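You operate a simulated robot arm through the tools that you are given. There is no shell and no other tool. Be economical: measure what you need, move in short steps, check, and stop when the job is done.

Carry out the task below with a simulated two-armed robot. There is one attempt and no reset: what you move stays moved.

## Task
Fetch the focus chart and stand it on the mending bench top. Take the glue dabber on the middle of the counter and put it away on the back of the battery table. Take the large paper cassette from the bare stretch of the counter and leave it on the long white table top. Pull the camera card hatch open. Do these in any order. Set down upright: focus chart.

The check looks at the end state, three seconds after you hand in, the way a careful person would. Anything else that was tipped, shoved, dropped, spilled or broken makes it a failure.

## Robot
Two 6-joint arms with two-finger parallel grippers on one trunk, on a base that drives. Base frame: it is fixed to the floor where the robot stands at the start and does not move with it; the origin is under the middle of the robot, x ahead of it, y to its left, z up; the surface under the hand at the start is at about z = 0.78. Readings come in m, rad, newtons and seconds.
The left shoulder is at the start at [0.06, 0.187, 1.097], the right one opposite. With the tool pointing down near the work surface each hand reaches from about 0.24 to 0.62 m from the robot's upright axis, wherever it stands, measured 20 degrees to its own side. Places, roughly: back of the battery table (37x15 cm) [-4.98, -1.1, 0.84]; camera card hatch [-1.1, -0.3, 1.8]; focus chart [0.5, 0, 1]; glue dabber [0.75, 0.5, 0.75]; long white table top [-2.4, -1, 0.7]; mending bench top [0.7, -3.8, 0.9]; paper cassette [0.5, 0.75, 0.75]. Payload 1.57 kg a hand.
The tool frame of a hand sits at the grasp point between the pads (the TCP): z along the fingers, y along the line on which they close. The tips reach 0.03 m beyond it. The gripper opens to 0.11 m. The fingers are 0.024 m wide and 0.012 m thick; the gripper's body (0.048 by 0.112 m) begins 0.078 m behind the TCP.
Orientation is told as [roll, pitch, yaw] about the base's x, y, z axes, in that order, counted from this pose: with the fingers straight down and closing along the base's y, the tool's x points along the base's -x, its y along +y and its z along -z.

## Interface
- The arms move only by the tool step_arm. It takes "left_moves", "right_moves" or both (then of equal length, played together; a hand with none holds still); each is a list of rows, each a list of 7 numbers: the turn, a rotation vector about the tool's x, y, z in rad, then the shift along the tool's x, y, z in m, then the opening in per cent of the stroke, from 0 (shut) to 100 (fully open). In form: [[rx, ry, rz, tx, ty, tz, gripper], ...]. A call has 1 to 10 rows; each row shifts and turns the commanded pose from where the row before left it, along the tool's axes as they then stand. Rows are played at 5 a second. More than 0.05 m and 0.15 rad between two rows, or a gripper value outside its range, and nothing of the call is played. A pose out of reach is approached as far as the arm can. The call stops where the force on the tool passes 40 N (or 10 N more than at its start, if that is more) or the arm is blocked; 0.2 s more then pass. The fingers move at their own pace (about 0.153 m/s each) and stop on an object; they squeeze with about 32 N. The grip force told is the motor's: it shows also when the fingers shut on nothing. Time passes only in rows, and 0.2 s behind the last, so rows that do not move let the fingers close. It gives the time, the measured TCP pose, the force on the tool (base axes), the opening and the grip force at its end, in the units of the frame above (readings bear some noise), with the torque about the TCP (base axes, N m) and any sound that the robot's microphone picked up.
- Cameras (640 x 400 px; columns grow to the right, rows downward): "scene" is now at [0.0187, 0.0309, 1.6336]; the picture's right is [0.30, -0.95, 0.00], its down [-0.81, -0.25, -0.53] and it looks along [0.50, 0.16, -0.85] (base axes); focal length 258 px, centre (320, 200). "left" rides on the left gripper at [0.07, -0.016, -0.141] in its tool frame; the picture's right is [0.23, 0.97, 0.00], its down [-0.86, 0.20, -0.48] and it looks along [-0.47, 0.11, 0.88] (tool axes); focal length 222 px, centre (320, 200). "right" rides on the right gripper at [0.07, 0.016, -0.141] in its tool frame; the picture's right is [-0.23, 0.97, 0.00], its down [-0.86, -0.20, -0.48] and it looks along [-0.47, -0.11, 0.88] (tool axes); focal length 222 px, centre (320, 200). There is no depth. A picture from a camera that has moved, and an enlarged one, comes with that camera's place and axes in the base frame and with its lens. The place of the scene camera against the robot may be out by one fixed shift of up to 0.018 m in any direction.
- capture(camera): a new picture of that camera. The clock stands still meanwhile.
- move_column(by): slides the trunk up (or, below 0, down) by that many m; the arms and the scene camera ride with it, the base frame stays. It gives what a move gives, with no picture.
- drive_base(legs): drives the robot by 1 to 6 legs, each [ahead, left, turn to the left] in m, m and rad, along the robot's own axes; the way and the turn of a leg run together, so that a leg with both is an arc; at most 1.5 m and 3.142 rad a leg. The arms and the cameras ride along, it lands a little off, and it stops where it bumps. It gives what a move gives.
- pan_tilt(pan, tilt): turns the head with the scene camera to pan (to the left, within 1.501 rad either way) and tilt (down, from -0.506 to 1.204), counted from straight ahead of the robot. It gives what a move gives.
- close_up(camera, box): a new picture of the part [left, top, right, bottom] of that camera's present view, enlarged. The clock stands still meanwhile.
- sign_off(): hands the job in; it is judged then, once.

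Work in short steps. Places have to be worked out from the pictures, the camera data and where the tool is seen: move nearer, look again, correct. Check each grasp and each placing, and mend what went wrong. You have 165 turns and 122 pictures in all, those below and enlarged ones among them. Open the grippers and draw the arms clear of the work before you hand the job in, unless the task says otherwise; then end with one line.

The tools are called after "Emit:" by a JSON object that holds its "api" and its "payload". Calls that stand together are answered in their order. step_arm: Moves the arms, as the interface text tells. Its arguments: {"type":"object","properties":{"left_moves":{"type":"array"},"right_moves":{"type":"array"}},"required":[]} The other tools are called the same way: move_column (by) slides the trunk up or down; drive_base (legs) drives the base; pan_tilt (pan, tilt) turns the head that bears the scene camera; capture (camera) takes a picture; close_up (camera, box) takes an enlarged picture of a part of a camera's view; sign_off () hands the job in.

At the start:

```text
time_s: 0.0
left_tcp_pos: [0.306, 0.321, 1.0833]
left_tool_rot: [0.0, 0.001, 0.001]
left_wrist_force: [-0.5, -0.3, 0.7]
left_torque: [-0.02, -0.01, 0.01]
left_gripper_width: 0.1101
left_grasp_force: 0.1
right_tcp_pos: [0.3419, 0.0453, 1.0183]
right_tool_rot: [-0.002, 0.001, -0.001]
right_wrist_force: [0.7, 0.5, 0.8]
right_torque: [-0.02, 0.02, 0.0]
right_gripper_width: 0.1098
right_grasp_force: 0.2
trunk travel left (down, up): [-0.725, 0.265]
robot x, y, heading: [-0.0003, 0.0002, 0.002]
head pan, tilt: [0.304, 1.014]
```

scene: 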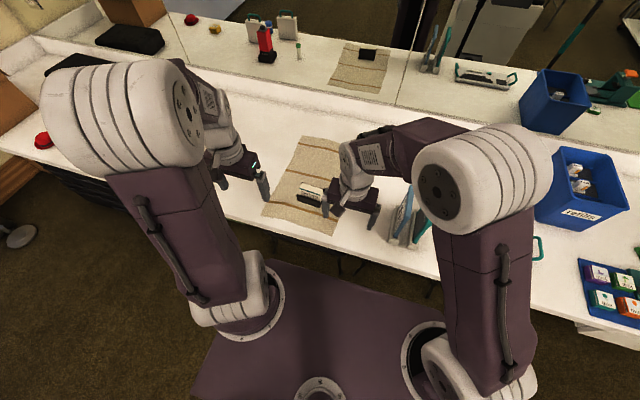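
right: 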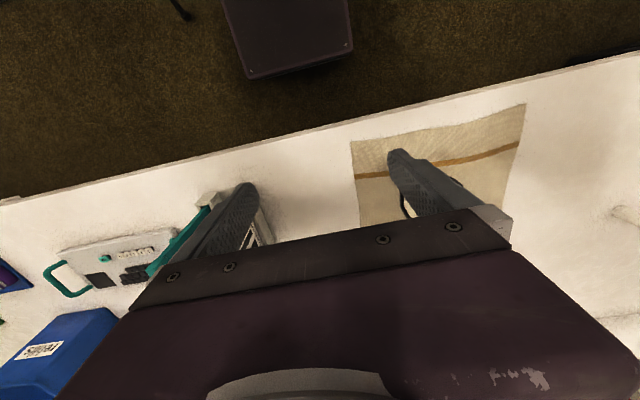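
left: 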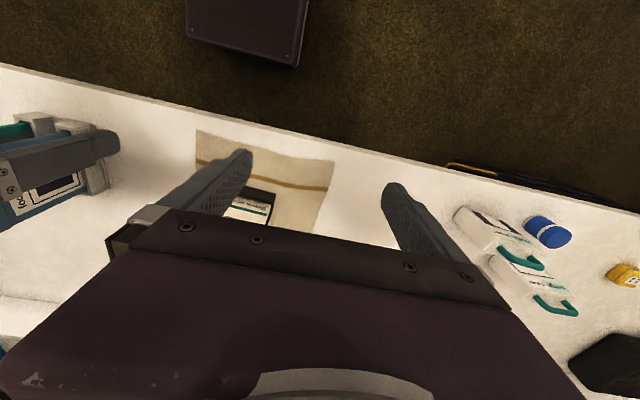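

I start by looking around the counter with the head, so that I can identify the objects.

Emit:
{"api": "pan_tilt", "payload": {"pan": 0.75, "tilt": 0.7}}

Emit:
{"api": "capture", "payload": {"camera": "scene"}}

Emit:
{"api": "pan_tilt", "payload": {"pan": -0.2, "tilt": 0.7}}

Emit:
{"api": "capture", "payload": {"camera": "scene"}}

```text
time_s: 0.9
left_tcp_pos: [0.3059, 0.3204, 1.0834]
left_tool_rot: [0.001, -0.001, -0.001]
left_wrist_force: [0.7, 0.2, 0.1]
left_torque: [-0.01, 0.0, 0.02]
left_gripper_width: 0.1099
left_grasp_force: 0.1
right_tcp_pos: [0.3407, 0.0462, 1.0182]
right_tool_rot: [0.0, 0.0, 0.0]
right_wrist_force: [-0.2, -0.1, -0.2]
right_torque: [0.01, 0.01, 0.03]
right_gripper_width: 0.1103
right_grasp_force: 0.0
trunk travel left (down, up): [-0.725, 0.265]
robot x, y, heading: [0.0026, -0.0018, 0.003]
head pan, tilt: [0.75, 0.7]
```

```text
118 pictures are left
camera scene: at [0.0152, 0.0681, 1.6579], right [0.68, -0.73, 0.0], down [-0.47, -0.44, -0.76], along [0.56, 0.52, -0.64], focal length 258 px, centre (320, 200)
```

scene: 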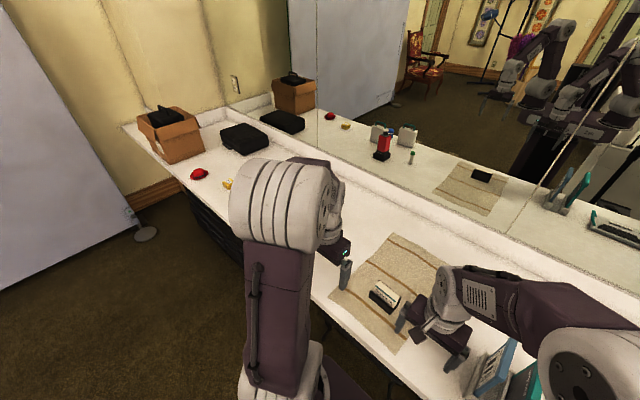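

```text
time_s: 2.1
left_tcp_pos: [0.3062, 0.3211, 1.083]
left_tool_rot: [-0.001, -0.001, 0.0]
left_wrist_force: [-0.5, 0.1, 0.0]
left_torque: [-0.02, -0.04, -0.02]
left_gripper_width: 0.1101
left_grasp_force: 0.0
right_tcp_pos: [0.3397, 0.0452, 1.0174]
right_tool_rot: [0.001, 0.0, 0.0]
right_wrist_force: [-0.1, 0.0, 0.2]
right_torque: [0.01, 0.03, 0.02]
right_gripper_width: 0.1099
right_grasp_force: 0.1
trunk travel left (down, up): [-0.725, 0.265]
robot x, y, heading: [0.0006, 0.0054, -0.002]
head pan, tilt: [-0.201, 0.7]
```

```text
117 pictures are left
camera scene: at [0.0364, -0.0065, 1.658], right [-0.2, -0.98, 0.0], down [-0.63, 0.13, -0.76], along [0.75, -0.15, -0.64], focal length 258 px, centre (320, 200)
```

scene: 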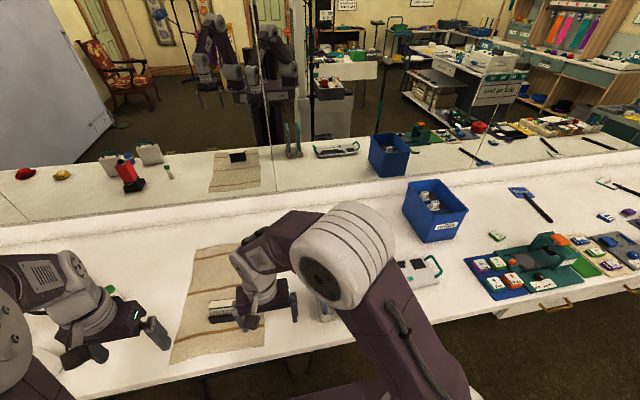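

The arms hide the middle of the counter, so I back off a little and look from there.

Emit:
{"api": "drive_base", "payload": {"legs": [[-0.45, 0, 0]]}}

Emit:
{"api": "pan_tilt", "payload": {"pan": 0.45, "tilt": 0.6}}

Emit:
{"api": "capture", "payload": {"camera": "scene"}}

Emit:
{"api": "pan_tilt", "payload": {"pan": -0.5, "tilt": 0.5}}

Emit:
{"api": "capture", "payload": {"camera": "scene"}}

```text
time_s: 4.3
left_tcp_pos: [-0.0071, 0.3994, 1.0808]
left_tool_rot: [-0.002, 0.004, 0.152]
left_wrist_force: [-0.6, 0.1, 0.3]
left_torque: [-0.06, -0.01, 0.01]
left_gripper_width: 0.11
left_grasp_force: 0.1
right_tcp_pos: [0.0679, 0.1335, 1.0176]
right_tool_rot: [-0.002, 0.002, 0.15]
right_wrist_force: [-0.1, 0.2, -0.2]
right_torque: [-0.07, 0.0, 0.0]
right_gripper_width: 0.11
right_grasp_force: 0.1
trunk travel left (down, up): [-0.725, 0.265]
robot x, y, heading: [-0.2602, 0.0337, 0.149]
head pan, tilt: [-0.201, 0.7]
stopped in leg 1: the robot was blocked; the commanded pose is now the measured one
```

```text
time_s: 5.3
left_tcp_pos: [-0.0078, 0.3974, 1.0829]
left_tool_rot: [0.0, -0.002, 0.15]
left_wrist_force: [-0.5, -0.3, 0.1]
left_torque: [0.04, -0.01, 0.02]
left_gripper_width: 0.1097
left_grasp_force: 0.1
right_tcp_pos: [0.0668, 0.1305, 1.0172]
right_tool_rot: [0.001, 0.0, 0.151]
right_wrist_force: [0.9, -0.7, 1.0]
right_torque: [-0.03, -0.01, 0.02]
right_gripper_width: 0.1099
right_grasp_force: 0.0
trunk travel left (down, up): [-0.725, 0.265]
robot x, y, heading: [-0.2664, 0.031, 0.149]
head pan, tilt: [0.45, 0.6]
```

```text
116 pictures are left
camera scene: at [-0.2357, 0.0851, 1.6666], right [0.56, -0.83, 0.0], down [-0.47, -0.32, -0.82], along [0.68, 0.47, -0.57], focal length 258 px, centre (320, 200)
```

scene: 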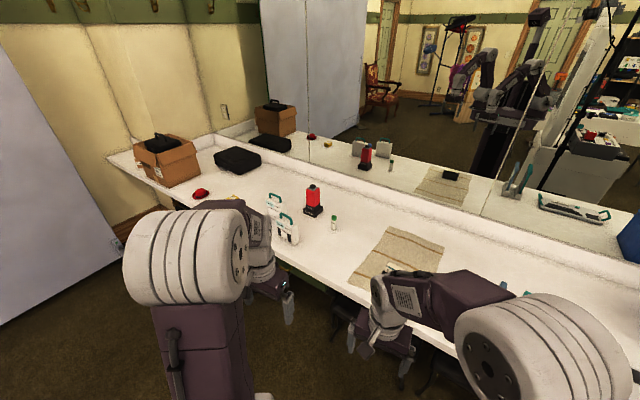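

```text
time_s: 6.6
left_tcp_pos: [-0.0069, 0.3967, 1.0828]
left_tool_rot: [0.0, 0.0, 0.151]
left_wrist_force: [-0.5, -0.6, -0.5]
left_torque: [0.06, -0.03, 0.01]
left_gripper_width: 0.1099
left_grasp_force: 0.1
right_tcp_pos: [0.0664, 0.1309, 1.018]
right_tool_rot: [-0.001, 0.001, 0.151]
right_wrist_force: [-0.1, -0.1, -0.1]
right_torque: [-0.01, 0.0, -0.01]
right_gripper_width: 0.1099
right_grasp_force: 0.0
trunk travel left (down, up): [-0.725, 0.265]
robot x, y, heading: [-0.2604, 0.029, 0.149]
head pan, tilt: [-0.499, 0.499]
```

```text
115 pictures are left
camera scene: at [-0.2236, 0.0041, 1.6757], right [-0.34, -0.94, 0.0], down [-0.45, 0.16, -0.88], along [0.83, -0.3, -0.48], focal length 258 px, centre (320, 200)
```

scene: 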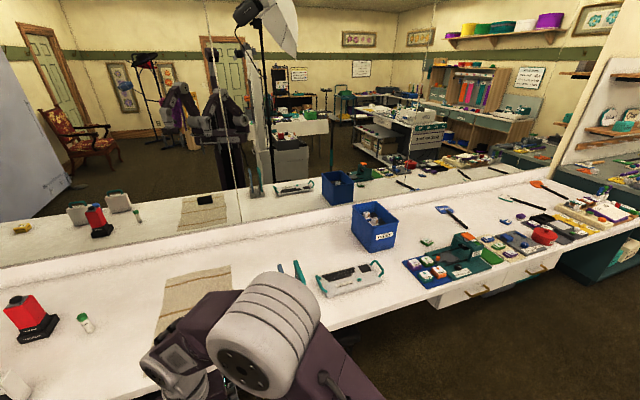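

The base bumped something behind it, so I move forward a little and look to both sides and back.

Emit:
{"api": "drive_base", "payload": {"legs": [[0.06, 0, 0]]}}

Emit:
{"api": "pan_tilt", "payload": {"pan": -1.5, "tilt": 0.4}}

Emit:
{"api": "capture", "payload": {"camera": "scene"}}

Emit:
{"api": "pan_tilt", "payload": {"pan": 1.5, "tilt": 0.4}}

Emit:
{"api": "capture", "payload": {"camera": "scene"}}

```text
time_s: 7.5
left_tcp_pos: [0.0461, 0.4055, 1.0834]
left_tool_rot: [-0.002, -0.003, 0.149]
left_wrist_force: [0.5, 0.1, -0.5]
left_torque: [0.0, -0.02, 0.01]
left_gripper_width: 0.1101
left_grasp_force: 0.2
right_tcp_pos: [0.1203, 0.1386, 1.0193]
right_tool_rot: [0.0, -0.003, 0.15]
right_wrist_force: [-0.2, -0.2, -0.4]
right_torque: [0.03, -0.02, 0.02]
right_gripper_width: 0.1101
right_grasp_force: 0.0
trunk travel left (down, up): [-0.725, 0.265]
robot x, y, heading: [-0.207, 0.0438, 0.152]
head pan, tilt: [-0.499, 0.499]
```

```text
time_s: 8.8
left_tcp_pos: [0.0499, 0.4063, 1.0816]
left_tool_rot: [0.0, -0.002, 0.149]
left_wrist_force: [1.1, -0.3, 0.6]
left_torque: [0.03, 0.02, 0.0]
left_gripper_width: 0.11
left_grasp_force: 0.1
right_tcp_pos: [0.1243, 0.1382, 1.0176]
right_tool_rot: [-0.002, 0.0, 0.15]
right_wrist_force: [0.2, -0.1, 0.2]
right_torque: [-0.01, 0.02, -0.03]
right_gripper_width: 0.1102
right_grasp_force: 0.2
trunk travel left (down, up): [-0.725, 0.265]
robot x, y, heading: [-0.2053, 0.0442, 0.155]
head pan, tilt: [-1.499, 0.4]
```

```text
114 pictures are left
camera scene: at [-0.2305, -0.0466, 1.6849], right [-0.98, -0.22, 0.0], down [-0.09, 0.38, -0.92], along [0.2, -0.9, -0.39], focal length 258 px, centre (320, 200)
```

scene: 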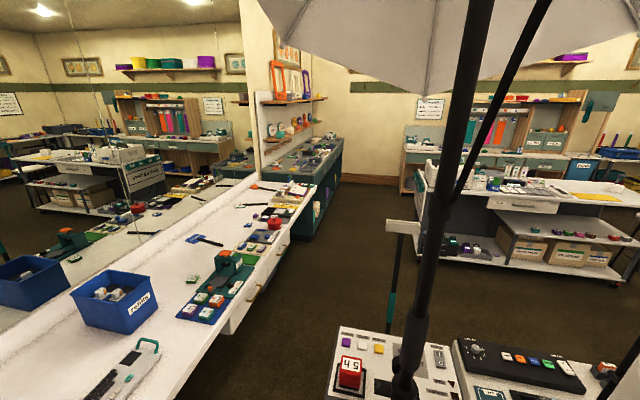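

```text
time_s: 11.4
left_tcp_pos: [0.0506, 0.4054, 1.0822]
left_tool_rot: [0.001, 0.0, 0.149]
left_wrist_force: [-0.6, -0.3, -0.1]
left_torque: [0.02, 0.01, -0.01]
left_gripper_width: 0.1096
left_grasp_force: 0.0
right_tcp_pos: [0.1245, 0.1383, 1.0183]
right_tool_rot: [0.002, 0.002, 0.15]
right_wrist_force: [-0.2, -1.2, 0.5]
right_torque: [0.0, 0.03, 0.03]
right_gripper_width: 0.1099
right_grasp_force: 0.1
trunk travel left (down, up): [-0.725, 0.265]
robot x, y, heading: [-0.2061, 0.0425, 0.151]
head pan, tilt: [1.499, 0.4]
```

```text
113 pictures are left
camera scene: at [-0.2591, 0.136, 1.6848], right [1.0, 0.08, 0.0], down [0.03, -0.39, -0.92], along [-0.07, 0.92, -0.39], focal length 258 px, centre (320, 200)
```

scene: 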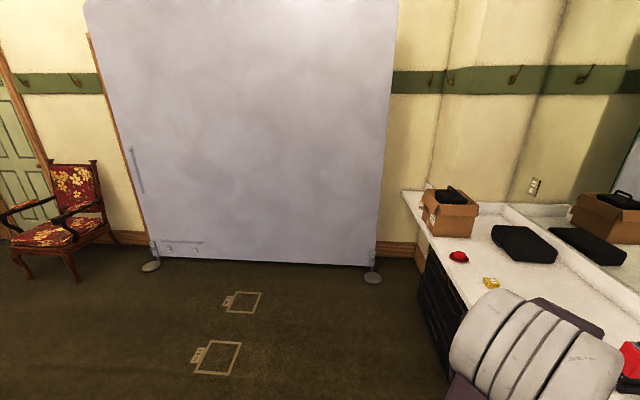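

Behind me is a cart with a light stand; I'll keep clear of it. Now close-ups of the counter from here.

Emit:
{"api": "pan_tilt", "payload": {"pan": 0.2, "tilt": 0.55}}

Emit:
{"api": "close_up", "payload": {"camera": "scene", "box": [150, 130, 470, 330]}}

Emit:
{"api": "capture", "payload": {"camera": "scene"}}

```text
time_s: 12.9
left_tcp_pos: [0.05, 0.4047, 1.0825]
left_tool_rot: [0.001, -0.001, 0.149]
left_wrist_force: [-0.6, 0.7, 0.2]
left_torque: [0.01, 0.0, 0.01]
left_gripper_width: 0.1101
left_grasp_force: 0.0
right_tcp_pos: [0.1248, 0.1389, 1.0178]
right_tool_rot: [0.0, 0.001, 0.15]
right_wrist_force: [-0.3, 0.0, 0.7]
right_torque: [-0.01, -0.02, 0.03]
right_gripper_width: 0.11
right_grasp_force: 0.0
trunk travel left (down, up): [-0.725, 0.265]
robot x, y, heading: [-0.2036, 0.041, 0.149]
head pan, tilt: [0.201, 0.55]
```

```text
2.00 times, centred on (310, 230) of scene
camera zoom: at [-0.1676, 0.0746, 1.6711], right [0.34, -0.94, 0.0], down [-0.49, -0.18, -0.85], along [0.8, 0.29, -0.52], focal length 515 px, centre (340, 140)
```

zoom: 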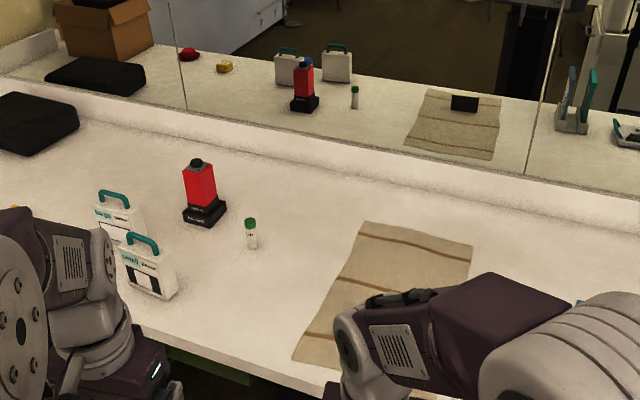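

```text
111 pictures are left
camera scene: at [-0.1676, 0.0746, 1.6711], right [0.34, -0.94, 0.0], down [-0.49, -0.18, -0.85], along [0.8, 0.29, -0.52], focal length 258 px, centre (320, 200)
```

scene: 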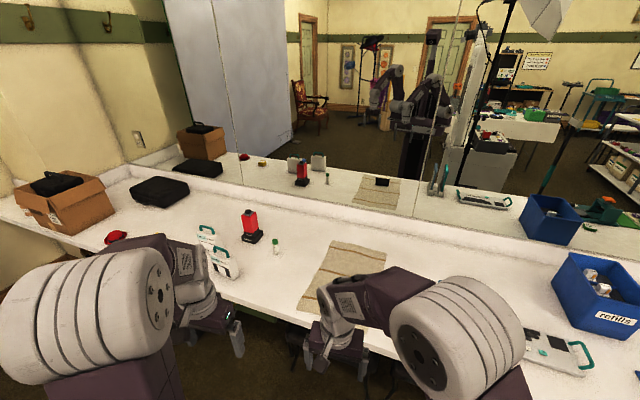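

Two standing cassettes, a red item, a green-capped vial and a blue thing are on the left. I drive left, squared to the counter, for a better look.

Emit:
{"api": "drive_base", "payload": {"legs": [[0, 0, -0.15], [0.05, 0.5, 0]]}}

Emit:
{"api": "capture", "payload": {"camera": "left"}}

Emit:
{"api": "capture", "payload": {"camera": "right"}}

Emit:
{"api": "capture", "payload": {"camera": "scene"}}

```text
time_s: 16.5
left_tcp_pos: [0.1542, 0.8686, 1.0833]
left_tool_rot: [0.001, 0.0, -0.005]
left_wrist_force: [-1.0, 0.2, -0.6]
left_torque: [0.04, -0.04, -0.01]
left_gripper_width: 0.1098
left_grasp_force: 0.0
right_tcp_pos: [0.1864, 0.5933, 1.0178]
right_tool_rot: [-0.001, 0.001, -0.005]
right_wrist_force: [-0.7, -0.2, 0.2]
right_torque: [0.02, -0.01, 0.01]
right_gripper_width: 0.1102
right_grasp_force: 0.1
trunk travel left (down, up): [-0.725, 0.265]
robot x, y, heading: [-0.1576, 0.5474, -0.01]
head pan, tilt: [0.201, 0.55]
```

```text
110 pictures are left
camera left: at [0.0847, 0.852, 1.2233], right [-0.22, 0.98, 0.0], down [0.86, 0.19, 0.48], along [0.47, 0.11, -0.88], focal length 222 px, centre (320, 200)
```

left: 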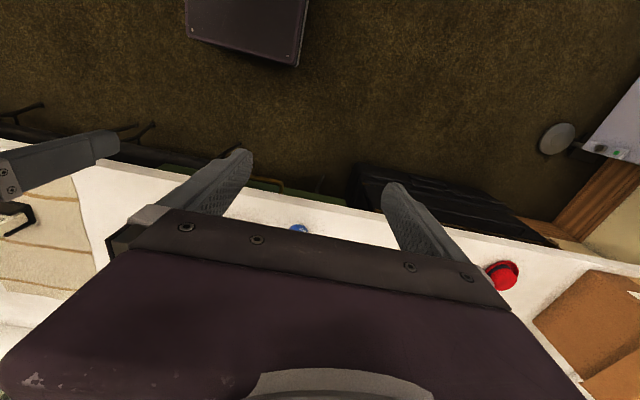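

```text
109 pictures are left
camera right: at [0.117, 0.6086, 1.1596], right [0.23, 0.97, 0.0], down [0.85, -0.2, 0.48], along [0.47, -0.11, -0.88], focal length 222 px, centre (320, 200)
```

right: 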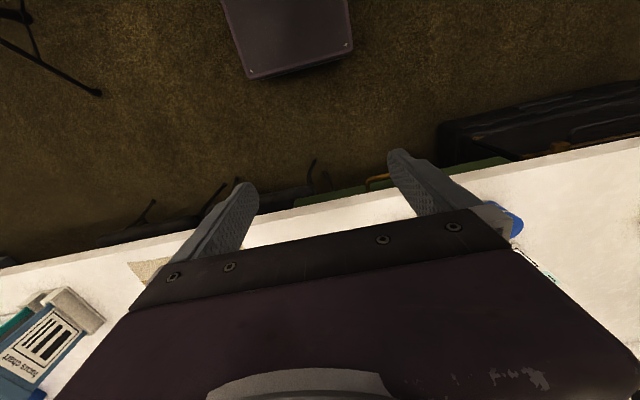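

```text
108 pictures are left
camera scene: at [-0.1127, 0.5762, 1.6711], right [0.19, -0.98, 0.0], down [-0.51, -0.1, -0.85], along [0.84, 0.17, -0.52], focal length 258 px, centre (320, 200)
```

scene: 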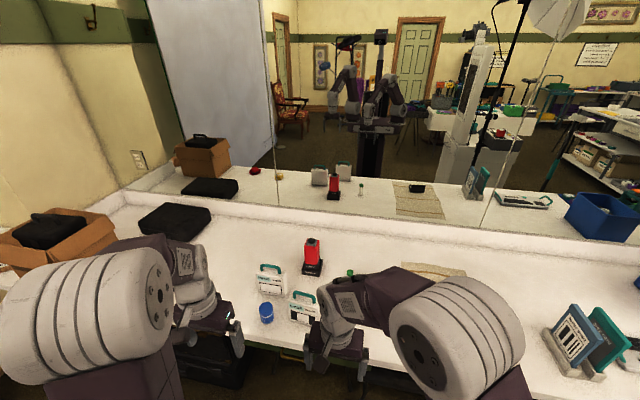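

The right wrist view shows the "focus chart", the blue board in a stand. I zoom in on the cassette group and on the chart stand.

Emit:
{"api": "close_up", "payload": {"camera": "scene", "box": [230, 220, 390, 340]}}

Emit:
{"api": "close_up", "payload": {"camera": "scene", "box": [520, 290, 640, 390]}}

Emit:
{"api": "close_up", "payload": {"camera": "scene", "box": [400, 30, 640, 180]}}

```text
3.33 times, centred on (310, 280) of scene
camera zoom: at [-0.1127, 0.5762, 1.6711], right [0.19, -0.98, 0.0], down [-0.51, -0.1, -0.85], along [0.84, 0.17, -0.52], focal length 858 px, centre (353, -67)
```

zoom: 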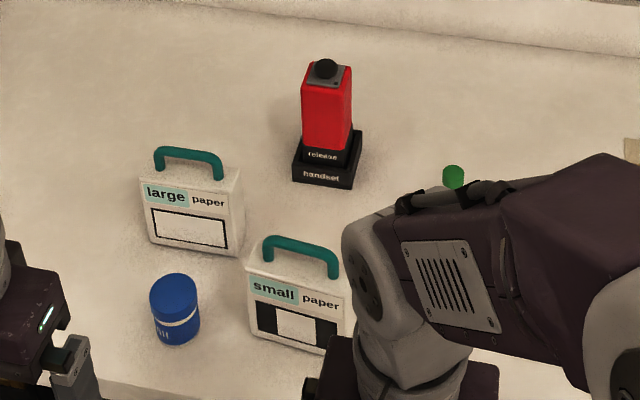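

```text
4.00 times, centred on (580, 340) of scene
camera zoom: at [-0.1127, 0.5762, 1.6711], right [0.19, -0.98, 0.0], down [-0.51, -0.1, -0.85], along [0.84, 0.17, -0.52], focal length 1030 px, centre (-720, -360)
```

zoom: 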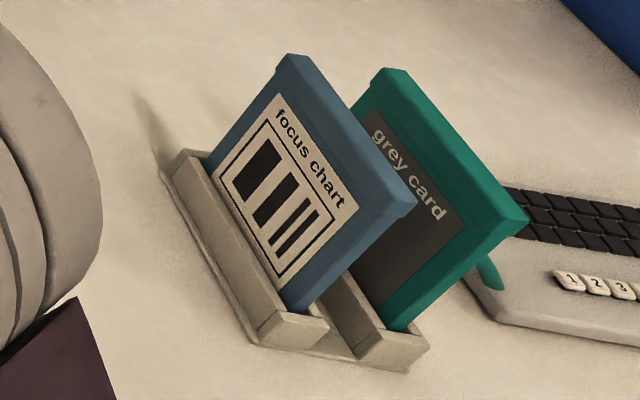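

```text
2.67 times, centred on (520, 105) of scene
camera zoom: at [-0.1127, 0.5762, 1.6711], right [0.19, -0.98, 0.0], down [-0.51, -0.1, -0.85], along [0.84, 0.17, -0.52], focal length 687 px, centre (-213, 453)
```

zoom: 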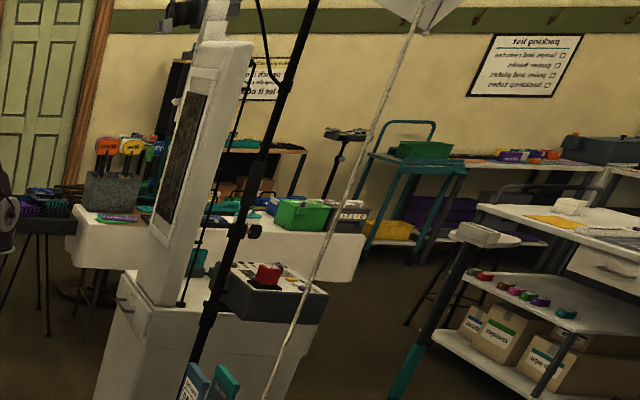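

The labels are clear: the large cassette is the left one, at about (0.56, 0.91) with its handle top near z = 0.92. I drive so that the left hand can reach it.

Emit:
{"api": "drive_base", "payload": {"legs": [[0.14, 0.2, 0.01]]}}

Emit:
{"api": "step_arm", "payload": {"left_moves": [[0, 0, -0.15, 0, 0, 0, 100], [0, 0, -0.15, 0, 0, 0, 100], [0, 0, -0.15, 0, 0, 0, 100], [0, 0, -0.15, 0, 0, 0, 100], [0, 0, -0.15, 0, 0, 0, 100], [0, 0, -0.15, 0, 0, 0, 100], [0, 0, -0.15, 0, 0, 0, 100], [0, 0, -0.15, 0, 0, 0, 100], [0, 0, -0.15, 0, 0, 0, 100], [0, 0, -0.15, 0, 0, 0, 100]]}}

Emit:
{"api": "pan_tilt", "payload": {"pan": 0.0, "tilt": 0.85}}

Emit:
{"api": "capture", "payload": {"camera": "scene"}}

Emit:
{"api": "capture", "payload": {"camera": "left"}}

```text
time_s: 18.3
left_tcp_pos: [0.2894, 1.0681, 1.0825]
left_tool_rot: [0.003, 0.002, -0.002]
left_wrist_force: [-0.2, 0.5, -1.0]
left_torque: [-0.01, -0.02, -0.02]
left_gripper_width: 0.1102
left_grasp_force: 0.1
right_tcp_pos: [0.3228, 0.7926, 1.0177]
right_tool_rot: [-0.001, 0.0, -0.003]
right_wrist_force: [-0.1, -0.7, -0.1]
right_torque: [0.0, -0.02, 0.03]
right_gripper_width: 0.1102
right_grasp_force: 0.0
trunk travel left (down, up): [-0.725, 0.265]
robot x, y, heading: [-0.0188, 0.7508, -0.001]
head pan, tilt: [0.201, 0.55]
```

```text
time_s: 20.5
left_tcp_pos: [0.2893, 1.0684, 1.0823]
left_tool_rot: [-0.001, 0.001, 1.502]
left_wrist_force: [-0.1, 0.3, 0.6]
left_torque: [0.02, 0.01, 0.0]
left_gripper_width: 0.1102
left_grasp_force: 0.1
right_tcp_pos: [0.3229, 0.7929, 1.0179]
right_tool_rot: [0.0, 0.0, -0.002]
right_wrist_force: [-0.3, 0.5, -0.8]
right_torque: [0.01, -0.01, -0.01]
right_gripper_width: 0.1101
right_grasp_force: 0.0
trunk travel left (down, up): [-0.725, 0.265]
robot x, y, heading: [-0.0202, 0.7483, -0.002]
head pan, tilt: [0.201, 0.55]
```

```text
time_s: 21.3
left_tcp_pos: [0.2892, 1.0676, 1.0808]
left_tool_rot: [-0.001, 0.0, 1.497]
left_wrist_force: [0.5, 0.4, 0.7]
left_torque: [0.0, 0.03, -0.02]
left_gripper_width: 0.1101
left_grasp_force: 0.1
right_tcp_pos: [0.3238, 0.7941, 1.018]
right_tool_rot: [-0.001, 0.0, -0.002]
right_wrist_force: [0.3, 0.8, -0.2]
right_torque: [-0.03, 0.02, 0.03]
right_gripper_width: 0.1098
right_grasp_force: 0.0
trunk travel left (down, up): [-0.725, 0.265]
robot x, y, heading: [-0.0191, 0.7518, 0.001]
head pan, tilt: [0.0, 0.85]
```

```text
104 pictures are left
camera scene: at [0.014, 0.7586, 1.6458], right [0.0, -1.0, 0.0], down [-0.75, 0.0, -0.66], along [0.66, 0.0, -0.75], focal length 258 px, centre (320, 200)
```

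scene: 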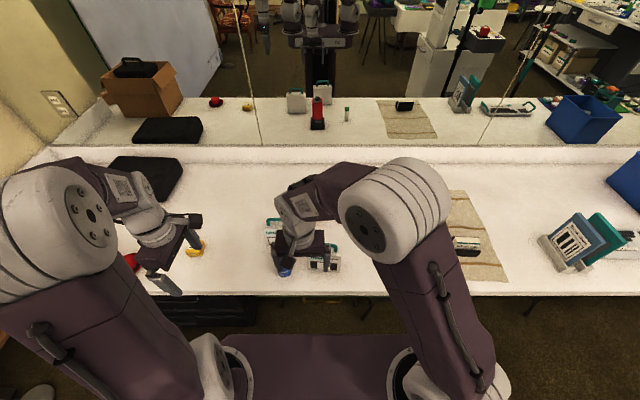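

```text
103 pictures are left
camera left: at [0.3007, 0.9982, 1.2228], right [-0.99, -0.15, 0.0], down [-0.14, 0.87, 0.48], along [-0.07, 0.47, -0.88], focal length 222 px, centre (320, 200)
```

left: 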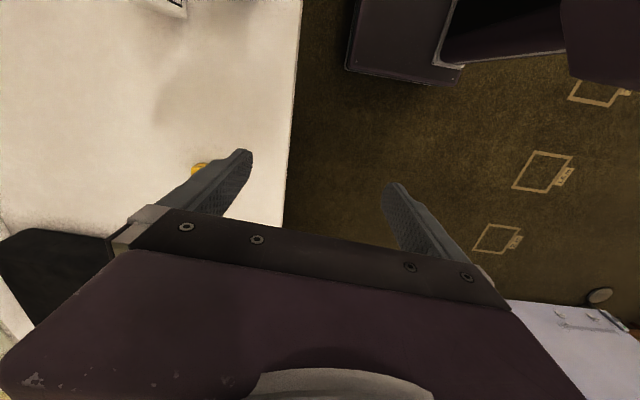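

The right arm hangs over the cassettes, so I shift it to the right while the left hand swings over towards the large cassette.

Emit:
{"api": "step_arm", "payload": {"right_moves": [[0, 0, 0, 0.0, -0.05, -0.02, 100], [0, 0, 0, 0.0, -0.05, -0.02, 100], [0, 0, 0, 0.0, -0.05, -0.02, 100], [0, 0, 0, 0.0, -0.05, 0, 100], [0, 0, 0, 0, -0.05, 0, 100], [0, 0, 0, 0, 0, 0, 100], [0, 0, 0, 0, 0, 0, 100]], "left_moves": [[0, 0, -0.07, 0, 0, 0, 100], [0, 0, 0, 0, 0, 0, 100], [0, 0, 0, 0, -0.05, 0, 100], [0, 0, 0, 0, -0.05, 0, 100], [0, 0, 0, 0, -0.05, 0, 100], [0, 0, 0, 0, -0.05, 0, 100], [0, 0, 0, 0.0, -0.04, 0, 100]]}}

Emit:
{"api": "capture", "payload": {"camera": "left"}}

Emit:
{"api": "capture", "payload": {"camera": "scene"}}

```text
refused: row 1 steps farther than a row can; nothing moved
```

```text
102 pictures are left
camera left: at [0.3007, 0.9982, 1.2228], right [-0.99, -0.15, 0.0], down [-0.14, 0.87, 0.48], along [-0.07, 0.47, -0.88], focal length 222 px, centre (320, 200)
```

left: 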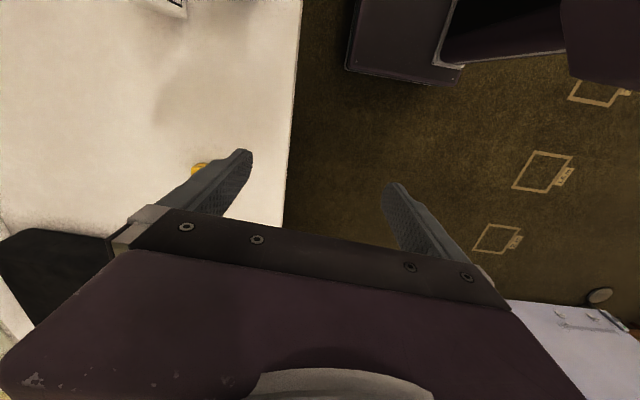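

```text
101 pictures are left
camera scene: at [0.014, 0.7586, 1.6458], right [0.0, -1.0, 0.0], down [-0.75, 0.0, -0.66], along [0.66, 0.0, -0.75], focal length 258 px, centre (320, 200)
```

scene: 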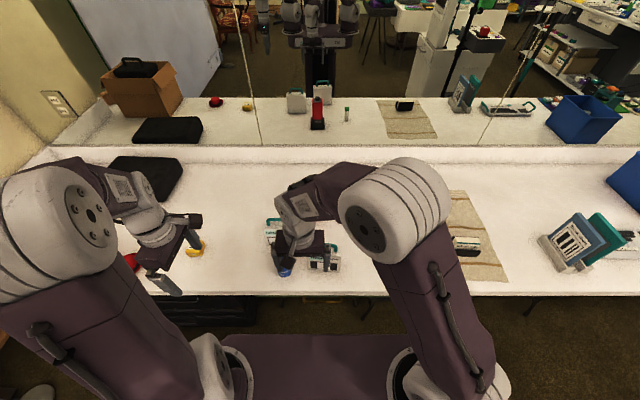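

The step was too long because the limit applies to the combined shift, so I repeat it with smaller rows.

Emit:
{"api": "step_arm", "payload": {"right_moves": [[0, 0, 0, 0.0, -0.045, -0.015, 100], [0, 0, 0, 0.0, -0.045, -0.015, 100], [0, 0, 0, 0.0, -0.045, -0.015, 100], [0, 0, 0, 0.0, -0.045, 0, 100], [0, 0, 0, 0, -0.045, 0, 100], [0, 0, 0, 0, 0, 0, 100], [0, 0, 0, 0, 0, 0, 100]], "left_moves": [[0, 0, -0.07, 0, 0, 0, 100], [0, 0, 0, 0, 0, 0, 100], [0, 0, 0, 0, -0.048, 0, 100], [0, 0, 0, 0, -0.048, 0, 100], [0, 0, 0, 0, -0.048, 0, 100], [0, 0, 0, 0, -0.048, 0, 100], [0, 0, 0, 0.0, -0.048, 0, 100]]}}

Emit:
{"api": "capture", "payload": {"camera": "left"}}

Emit:
{"api": "capture", "payload": {"camera": "scene"}}

```text
time_s: 22.9
left_tcp_pos: [0.5306, 1.0669, 1.0832]
left_tool_rot: [0.004, 0.0, 1.571]
left_wrist_force: [0.5, 0.8, 0.0]
left_torque: [0.01, 0.03, 0.01]
left_gripper_width: 0.1098
left_grasp_force: 0.0
right_tcp_pos: [0.3249, 0.5701, 1.0617]
right_tool_rot: [-0.001, 0.002, -0.001]
right_wrist_force: [-0.7, 0.9, 0.0]
right_torque: [0.0, 0.02, 0.01]
right_gripper_width: 0.1099
right_grasp_force: 0.1
trunk travel left (down, up): [-0.725, 0.265]
robot x, y, heading: [-0.0186, 0.7488, -0.003]
head pan, tilt: [0.0, 0.85]
```

```text
100 pictures are left
camera left: at [0.5485, 0.9974, 1.2238], right [-0.97, -0.22, 0.01], down [-0.2, 0.86, 0.48], along [-0.11, 0.47, -0.88], focal length 222 px, centre (320, 200)
```

left: 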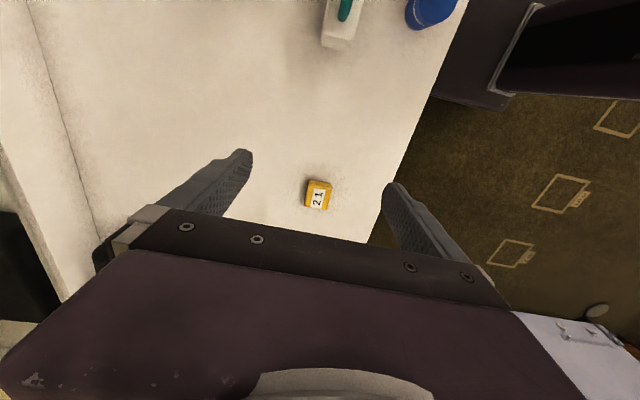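

```text
99 pictures are left
camera scene: at [0.0171, 0.7589, 1.6457], right [0.0, -1.0, 0.0], down [-0.75, 0.0, -0.66], along [0.66, 0.0, -0.75], focal length 258 px, centre (320, 200)
```

scene: 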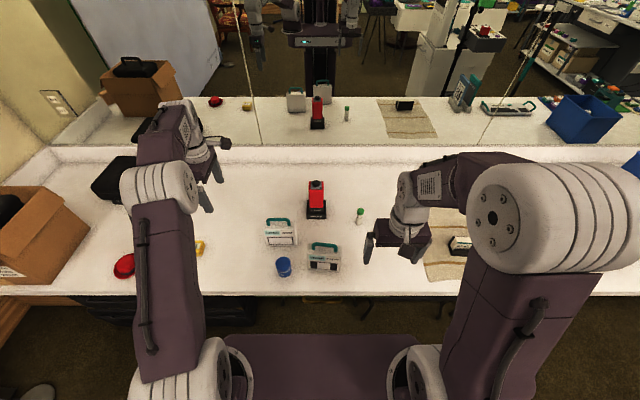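

Now it's all visible: the large cassette's handle is near (0.55, 0.91). I move the left hand nearer for a wrist view.

Emit:
{"api": "step_arm", "payload": {"left_moves": [[0, 0, 0, 0.045, 0, 0, 100], [0, 0, 0, 0.045, 0, 0, 100], [0, 0, 0, 0, 0, 0, 100]]}}

Emit:
{"api": "capture", "payload": {"camera": "left"}}

Emit:
{"api": "close_up", "payload": {"camera": "scene", "box": [240, 170, 400, 290]}}

```text
time_s: 23.7
left_tcp_pos: [0.5279, 0.9785, 1.0827]
left_tool_rot: [0.0, 0.001, 1.569]
left_wrist_force: [-0.2, 0.3, -0.5]
left_torque: [-0.01, 0.0, -0.02]
left_gripper_width: 0.11
left_grasp_force: 0.1
right_tcp_pos: [0.3227, 0.5687, 1.0614]
right_tool_rot: [-0.001, -0.001, 0.001]
right_wrist_force: [-0.1, 0.3, 0.0]
right_torque: [0.0, -0.01, -0.03]
right_gripper_width: 0.1101
right_grasp_force: 0.1
trunk travel left (down, up): [-0.725, 0.265]
robot x, y, heading: [-0.0169, 0.7479, -0.001]
head pan, tilt: [0.0, 0.85]
```

```text
98 pictures are left
camera left: at [0.5444, 0.9092, 1.2237], right [-0.97, -0.22, 0.0], down [-0.2, 0.86, 0.48], along [-0.11, 0.47, -0.88], focal length 222 px, centre (320, 200)
```

left: 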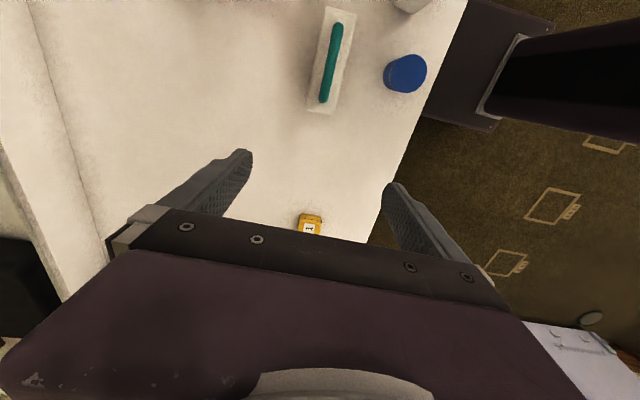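

```text
3.33 times, centred on (320, 230) of scene
camera zoom: at [0.0135, 0.7599, 1.6457], right [0.0, -1.0, 0.0], down [-0.75, 0.0, -0.66], along [0.66, 0.0, -0.75], focal length 858 px, centre (320, 100)
```

zoom: 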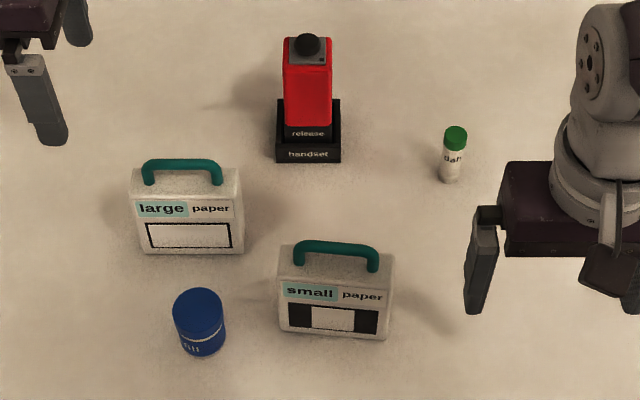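

The vial is marked "dab…", so it's the glue dabber. The large cassette's handle centre comes out at about (0.535, 0.891) with its body top near z = 0.885, so I go above it with a narrower opening and lower in two stages.

Emit:
{"api": "step_arm", "payload": {"left_moves": [[0, 0, -0.05, 0.044, -0.003, 0, 75], [0, 0, 0, 0.043, -0.002, 0, 75], [0, 0, 0, 0, 0, 0.04, 75], [0, 0, 0, 0, 0, 0.04, 75], [0, 0, 0, 0, 0, 0, 75]]}}

Emit:
{"api": "capture", "payload": {"camera": "left"}}

Emit:
{"api": "close_up", "payload": {"camera": "scene", "box": [200, 150, 400, 275]}}

```text
time_s: 24.9
left_tcp_pos: [0.5364, 0.8906, 1.0016]
left_tool_rot: [0.0, 0.0, 1.618]
left_wrist_force: [0.0, -0.7, 0.3]
left_torque: [0.0, 0.01, 0.0]
left_gripper_width: 0.0823
left_grasp_force: 0.1
right_tcp_pos: [0.3222, 0.5684, 1.0627]
right_tool_rot: [0.001, -0.002, -0.001]
right_wrist_force: [0.5, -0.1, 0.3]
right_torque: [0.01, 0.0, -0.03]
right_gripper_width: 0.1099
right_grasp_force: 0.0
trunk travel left (down, up): [-0.725, 0.265]
robot x, y, heading: [-0.0152, 0.7508, -0.005]
head pan, tilt: [0.0, 0.85]
```

```text
96 pictures are left
camera left: at [0.5554, 0.8214, 1.1426], right [-0.96, -0.27, 0.0], down [-0.24, 0.84, 0.48], along [-0.13, 0.46, -0.88], focal length 222 px, centre (320, 200)
```

left: 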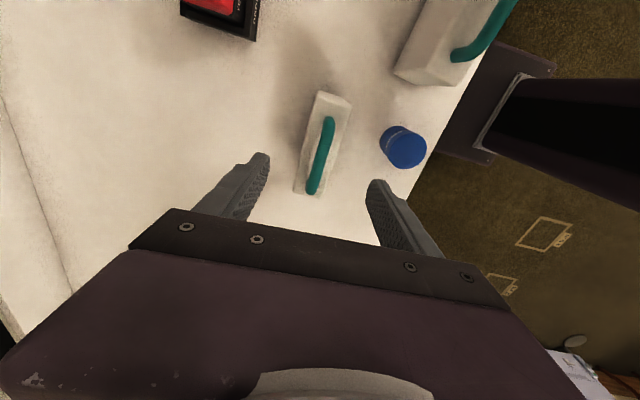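

```text
3.20 times, centred on (300, 212) of scene
camera zoom: at [0.0133, 0.758, 1.6457], right [0.0, -1.0, 0.0], down [-0.75, 0.0, -0.66], along [0.66, 0.0, -0.75], focal length 824 px, centre (384, 160)
```

zoom: 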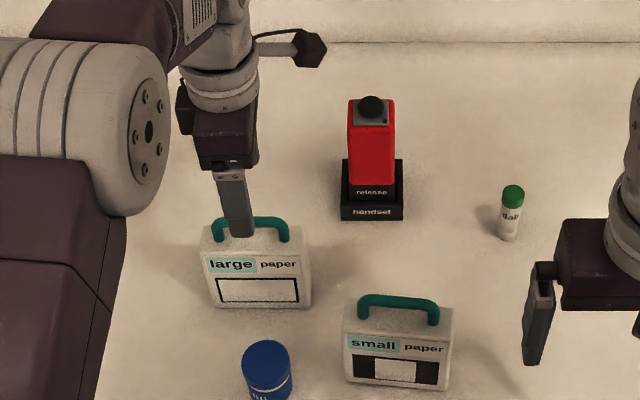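

The hand is centred over the cassette (handle ≈ (0.537, 0.885)). I go down to z ≈ 0.88 around the body and close.

Emit:
{"api": "step_arm", "payload": {"left_moves": [[0, 0, 0, 0.005, 0, 0.04, 75], [0, 0, 0, 0, 0, 0.04, 75], [0, 0, 0, 0, 0, 0.04, 75], [0, 0, 0, 0, 0, 0, 75], [0, 0, 0, 0, 0, 0, 0], [0, 0, 0, 0, 0, 0, 0], [0, 0, 0, 0, 0, 0, 0]]}}

Emit:
{"api": "close_up", "payload": {"camera": "scene", "box": [200, 150, 400, 275]}}

```text
time_s: 26.5
left_tcp_pos: [0.5332, 0.8859, 0.882]
left_tool_rot: [0.0, -0.002, 1.618]
left_wrist_force: [1.8, -0.5, 0.4]
left_torque: [0.06, -0.04, -0.04]
left_gripper_width: 0.0398
left_grasp_force: 32.6
right_tcp_pos: [0.3231, 0.5686, 1.0622]
right_tool_rot: [-0.001, 0.0, -0.002]
right_wrist_force: [0.0, 0.2, 0.8]
right_torque: [-0.02, 0.01, 0.0]
right_gripper_width: 0.1099
right_grasp_force: 0.1
trunk travel left (down, up): [-0.725, 0.265]
robot x, y, heading: [-0.0195, 0.7496, -0.003]
head pan, tilt: [0.0, 0.85]
```

```text
3.20 times, centred on (300, 212) of scene
camera zoom: at [0.0142, 0.7582, 1.6457], right [0.0, -1.0, 0.0], down [-0.75, 0.0, -0.66], along [0.66, 0.0, -0.75], focal length 824 px, centre (384, 160)
```

zoom: 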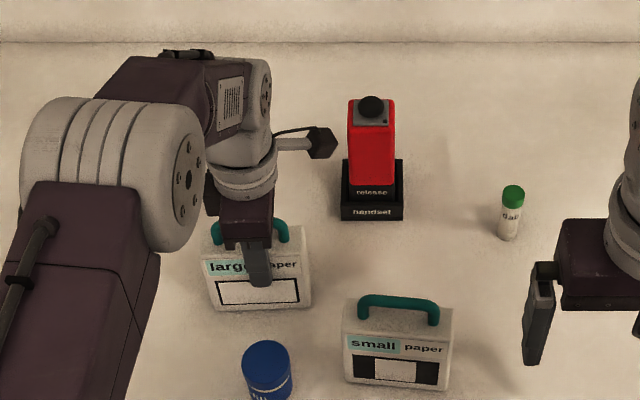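

Cassette gripped (4 cm). I lift it straight up 20 cm and draw it back towards the robot, raising the right hand as well.

Emit:
{"api": "step_arm", "payload": {"left_moves": [[0, 0, 0, 0, 0, -0.03, 0], [0, 0, 0, 0, 0, -0.045, 0], [0, 0, 0, 0, 0, -0.045, 0], [0, 0, 0, 0, 0, -0.045, 0], [0, 0, 0, 0, 0, -0.045, 0], [0, 0, 0, -0.02, 0.045, 0, 0], [0, 0, 0, -0.02, 0.045, 0, 0], [0, 0, 0, -0.02, 0.045, 0, 0]]}}

Emit:
{"api": "drive_base", "payload": {"legs": [[0.07, 0.02, 0.0]]}}

Emit:
{"api": "capture", "payload": {"camera": "scene"}}

Emit:
{"api": "capture", "payload": {"camera": "right"}}

```text
time_s: 28.3
left_tcp_pos: [0.3973, 0.9393, 1.0954]
left_tool_rot: [-0.002, -0.001, 1.617]
left_wrist_force: [-0.8, -0.1, -4.0]
left_torque: [-0.01, -0.05, -0.02]
left_gripper_width: 0.0398
left_grasp_force: 31.5
right_tcp_pos: [0.3217, 0.5691, 1.0622]
right_tool_rot: [-0.001, -0.003, -0.003]
right_wrist_force: [0.0, 0.2, 1.1]
right_torque: [-0.01, -0.01, -0.01]
right_gripper_width: 0.1098
right_grasp_force: 0.0
trunk travel left (down, up): [-0.725, 0.265]
robot x, y, heading: [-0.017, 0.7488, -0.005]
head pan, tilt: [0.0, 0.85]
```

```text
time_s: 29.3
left_tcp_pos: [0.4665, 0.9582, 1.0941]
left_tool_rot: [-0.002, 0.0, 1.618]
left_wrist_force: [-1.1, 0.4, -2.5]
left_torque: [-0.03, 0.02, 0.01]
left_gripper_width: 0.0399
left_grasp_force: 32.1
right_tcp_pos: [0.3908, 0.5886, 1.0633]
right_tool_rot: [-0.001, -0.002, -0.002]
right_wrist_force: [-0.2, 0.0, -0.4]
right_torque: [0.0, -0.02, -0.01]
right_gripper_width: 0.1098
right_grasp_force: 0.1
trunk travel left (down, up): [-0.725, 0.265]
robot x, y, heading: [0.0506, 0.7695, -0.002]
head pan, tilt: [0.0, 0.85]
```

```text
93 pictures are left
camera scene: at [0.0809, 0.7774, 1.6458], right [0.0, -1.0, 0.0], down [-0.75, 0.0, -0.66], along [0.66, 0.0, -0.75], focal length 258 px, centre (320, 200)
```

scene: 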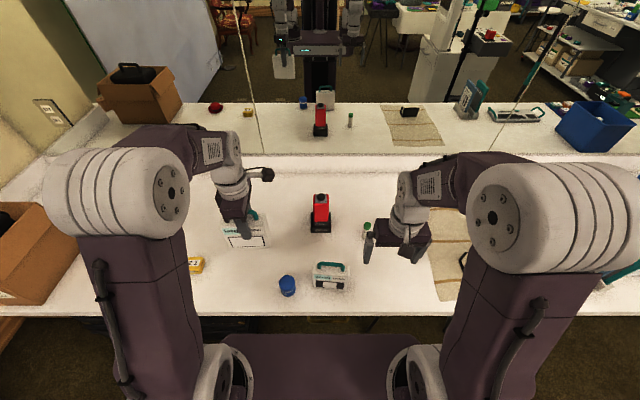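

```text
92 pictures are left
camera right: at [0.32, 0.6036, 1.2039], right [0.23, 0.97, 0.0], down [0.85, -0.2, 0.48], along [0.47, -0.11, -0.88], focal length 222 px, centre (320, 200)
```

right: 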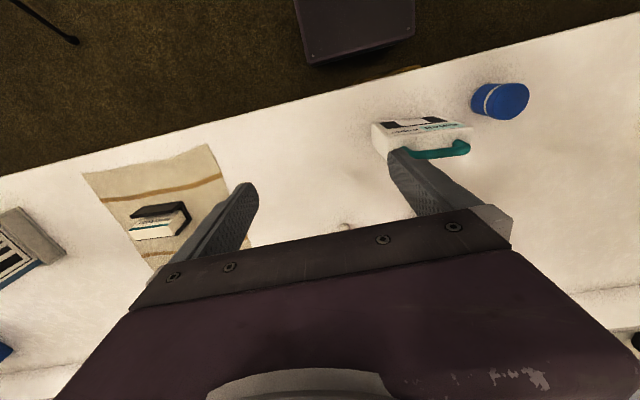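

The dabber is at about (0.617, 0.59) by the right wrist view. I move the right hand over it, high, and look.

Emit:
{"api": "step_arm", "payload": {"right_moves": [[0, 0, 0, -0.048, 0, 0, 80], [0, 0, 0, -0.048, 0, 0, 80], [0, 0, 0, -0.048, 0, 0, 80], [0, 0, 0, -0.048, 0, 0, 80], [0, 0, 0, -0.038, 0, 0.025, 80], [0, 0, 0, 0, 0, 0.03, 80], [0, 0, 0, 0, 0, 0, 80]]}}

Emit:
{"api": "capture", "payload": {"camera": "right"}}

Emit:
{"api": "close_up", "payload": {"camera": "scene", "box": [260, 150, 460, 275]}}

```text
time_s: 30.9
left_tcp_pos: [0.4687, 0.958, 1.0948]
left_tool_rot: [0.0, 0.0, 1.618]
left_wrist_force: [0.4, -0.7, -3.1]
left_torque: [0.01, 0.0, -0.03]
left_gripper_width: 0.0399
left_grasp_force: 31.5
right_tcp_pos: [0.6215, 0.5862, 1.0085]
right_tool_rot: [0.0, -0.001, -0.002]
right_wrist_force: [-0.2, 0.3, 0.0]
right_torque: [0.01, 0.04, 0.0]
right_gripper_width: 0.088
right_grasp_force: 0.0
trunk travel left (down, up): [-0.725, 0.265]
robot x, y, heading: [0.055, 0.7701, -0.0]
head pan, tilt: [0.0, 0.85]
```

```text
91 pictures are left
camera right: at [0.5516, 0.6022, 1.1493], right [0.23, 0.97, 0.0], down [0.85, -0.2, 0.48], along [0.47, -0.11, -0.88], focal length 222 px, centre (320, 200)
```

right: 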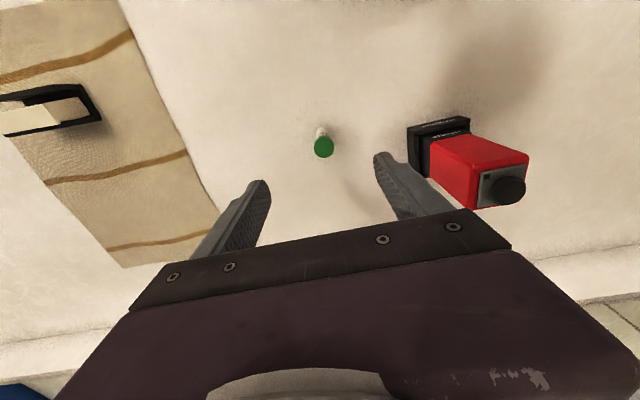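

```text
3.20 times, centred on (360, 212) of scene
camera zoom: at [0.0838, 0.7784, 1.6457], right [0.0, -1.0, 0.0], down [-0.75, 0.0, -0.66], along [0.66, 0.0, -0.75], focal length 824 px, centre (192, 160)
```

zoom: 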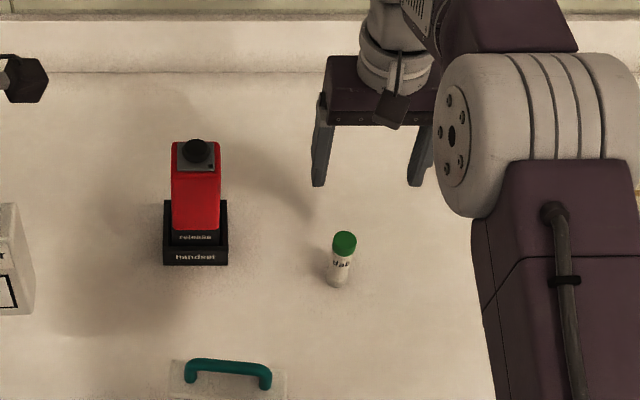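

The dabber is at (0.626, 0.587), nearly under the hand. I lower to z ≈ 0.83 and close.

Emit:
{"api": "step_arm", "payload": {"right_moves": [[0, 0, 0, -0.005, 0.001, 0.045, 60], [0, 0, 0, 0, 0, 0.045, 60], [0, 0, 0, 0, 0, 0.045, 60], [0, 0, 0, 0, 0, 0.043, 60], [0, 0, 0, 0, 0, 0, 60], [0, 0, 0, 0, 0, 0, 0], [0, 0, 0, 0, 0, 0, 0], [0, 0, 0, 0, 0, 0, 0]]}}

Emit:
{"api": "step_arm", "payload": {"right_moves": [[0, 0, 0, 0, 0, -0.03, 0], [0, 0, 0, 0, 0, -0.045, 0], [0, 0, 0, 0, 0, -0.045, 0], [0, 0, 0, 0, 0, -0.045, 0], [0, 0, 0, 0, 0, -0.045, 0]]}}

Emit:
{"api": "capture", "payload": {"camera": "right"}}

```text
time_s: 32.7
left_tcp_pos: [0.469, 0.9578, 1.0929]
left_tool_rot: [0.001, -0.001, 1.617]
left_wrist_force: [-0.1, 0.6, -3.6]
left_torque: [-0.03, 0.03, 0.01]
left_gripper_width: 0.0399
left_grasp_force: 31.9
right_tcp_pos: [0.6283, 0.5879, 0.8272]
right_tool_rot: [0.001, 0.0, -0.001]
right_wrist_force: [-0.1, -0.2, 0.3]
right_torque: [-0.01, 0.01, -0.02]
right_gripper_width: 0.025
right_grasp_force: 31.6
trunk travel left (down, up): [-0.725, 0.265]
robot x, y, heading: [0.05, 0.7664, 0.003]
head pan, tilt: [0.0, 0.85]
```

```text
time_s: 33.9
left_tcp_pos: [0.4684, 0.9588, 1.0939]
left_tool_rot: [0.001, 0.001, 1.616]
left_wrist_force: [-0.5, 0.4, -3.9]
left_torque: [-0.01, -0.01, 0.0]
left_gripper_width: 0.0398
left_grasp_force: 32.0
right_tcp_pos: [0.6274, 0.5887, 1.0373]
right_tool_rot: [-0.001, 0.003, -0.001]
right_wrist_force: [0.4, 0.5, -0.3]
right_torque: [0.02, -0.05, 0.02]
right_gripper_width: 0.0252
right_grasp_force: 32.3
trunk travel left (down, up): [-0.725, 0.265]
robot x, y, heading: [0.0505, 0.7715, 0.001]
head pan, tilt: [0.0, 0.85]
```

```text
89 pictures are left
camera right: at [0.5565, 0.6049, 1.1794], right [0.23, 0.97, 0.0], down [0.85, -0.2, 0.48], along [0.47, -0.11, -0.88], focal length 222 px, centre (320, 200)
```

right: 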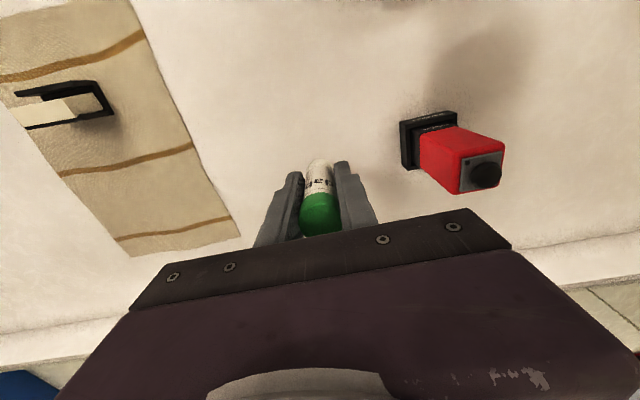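

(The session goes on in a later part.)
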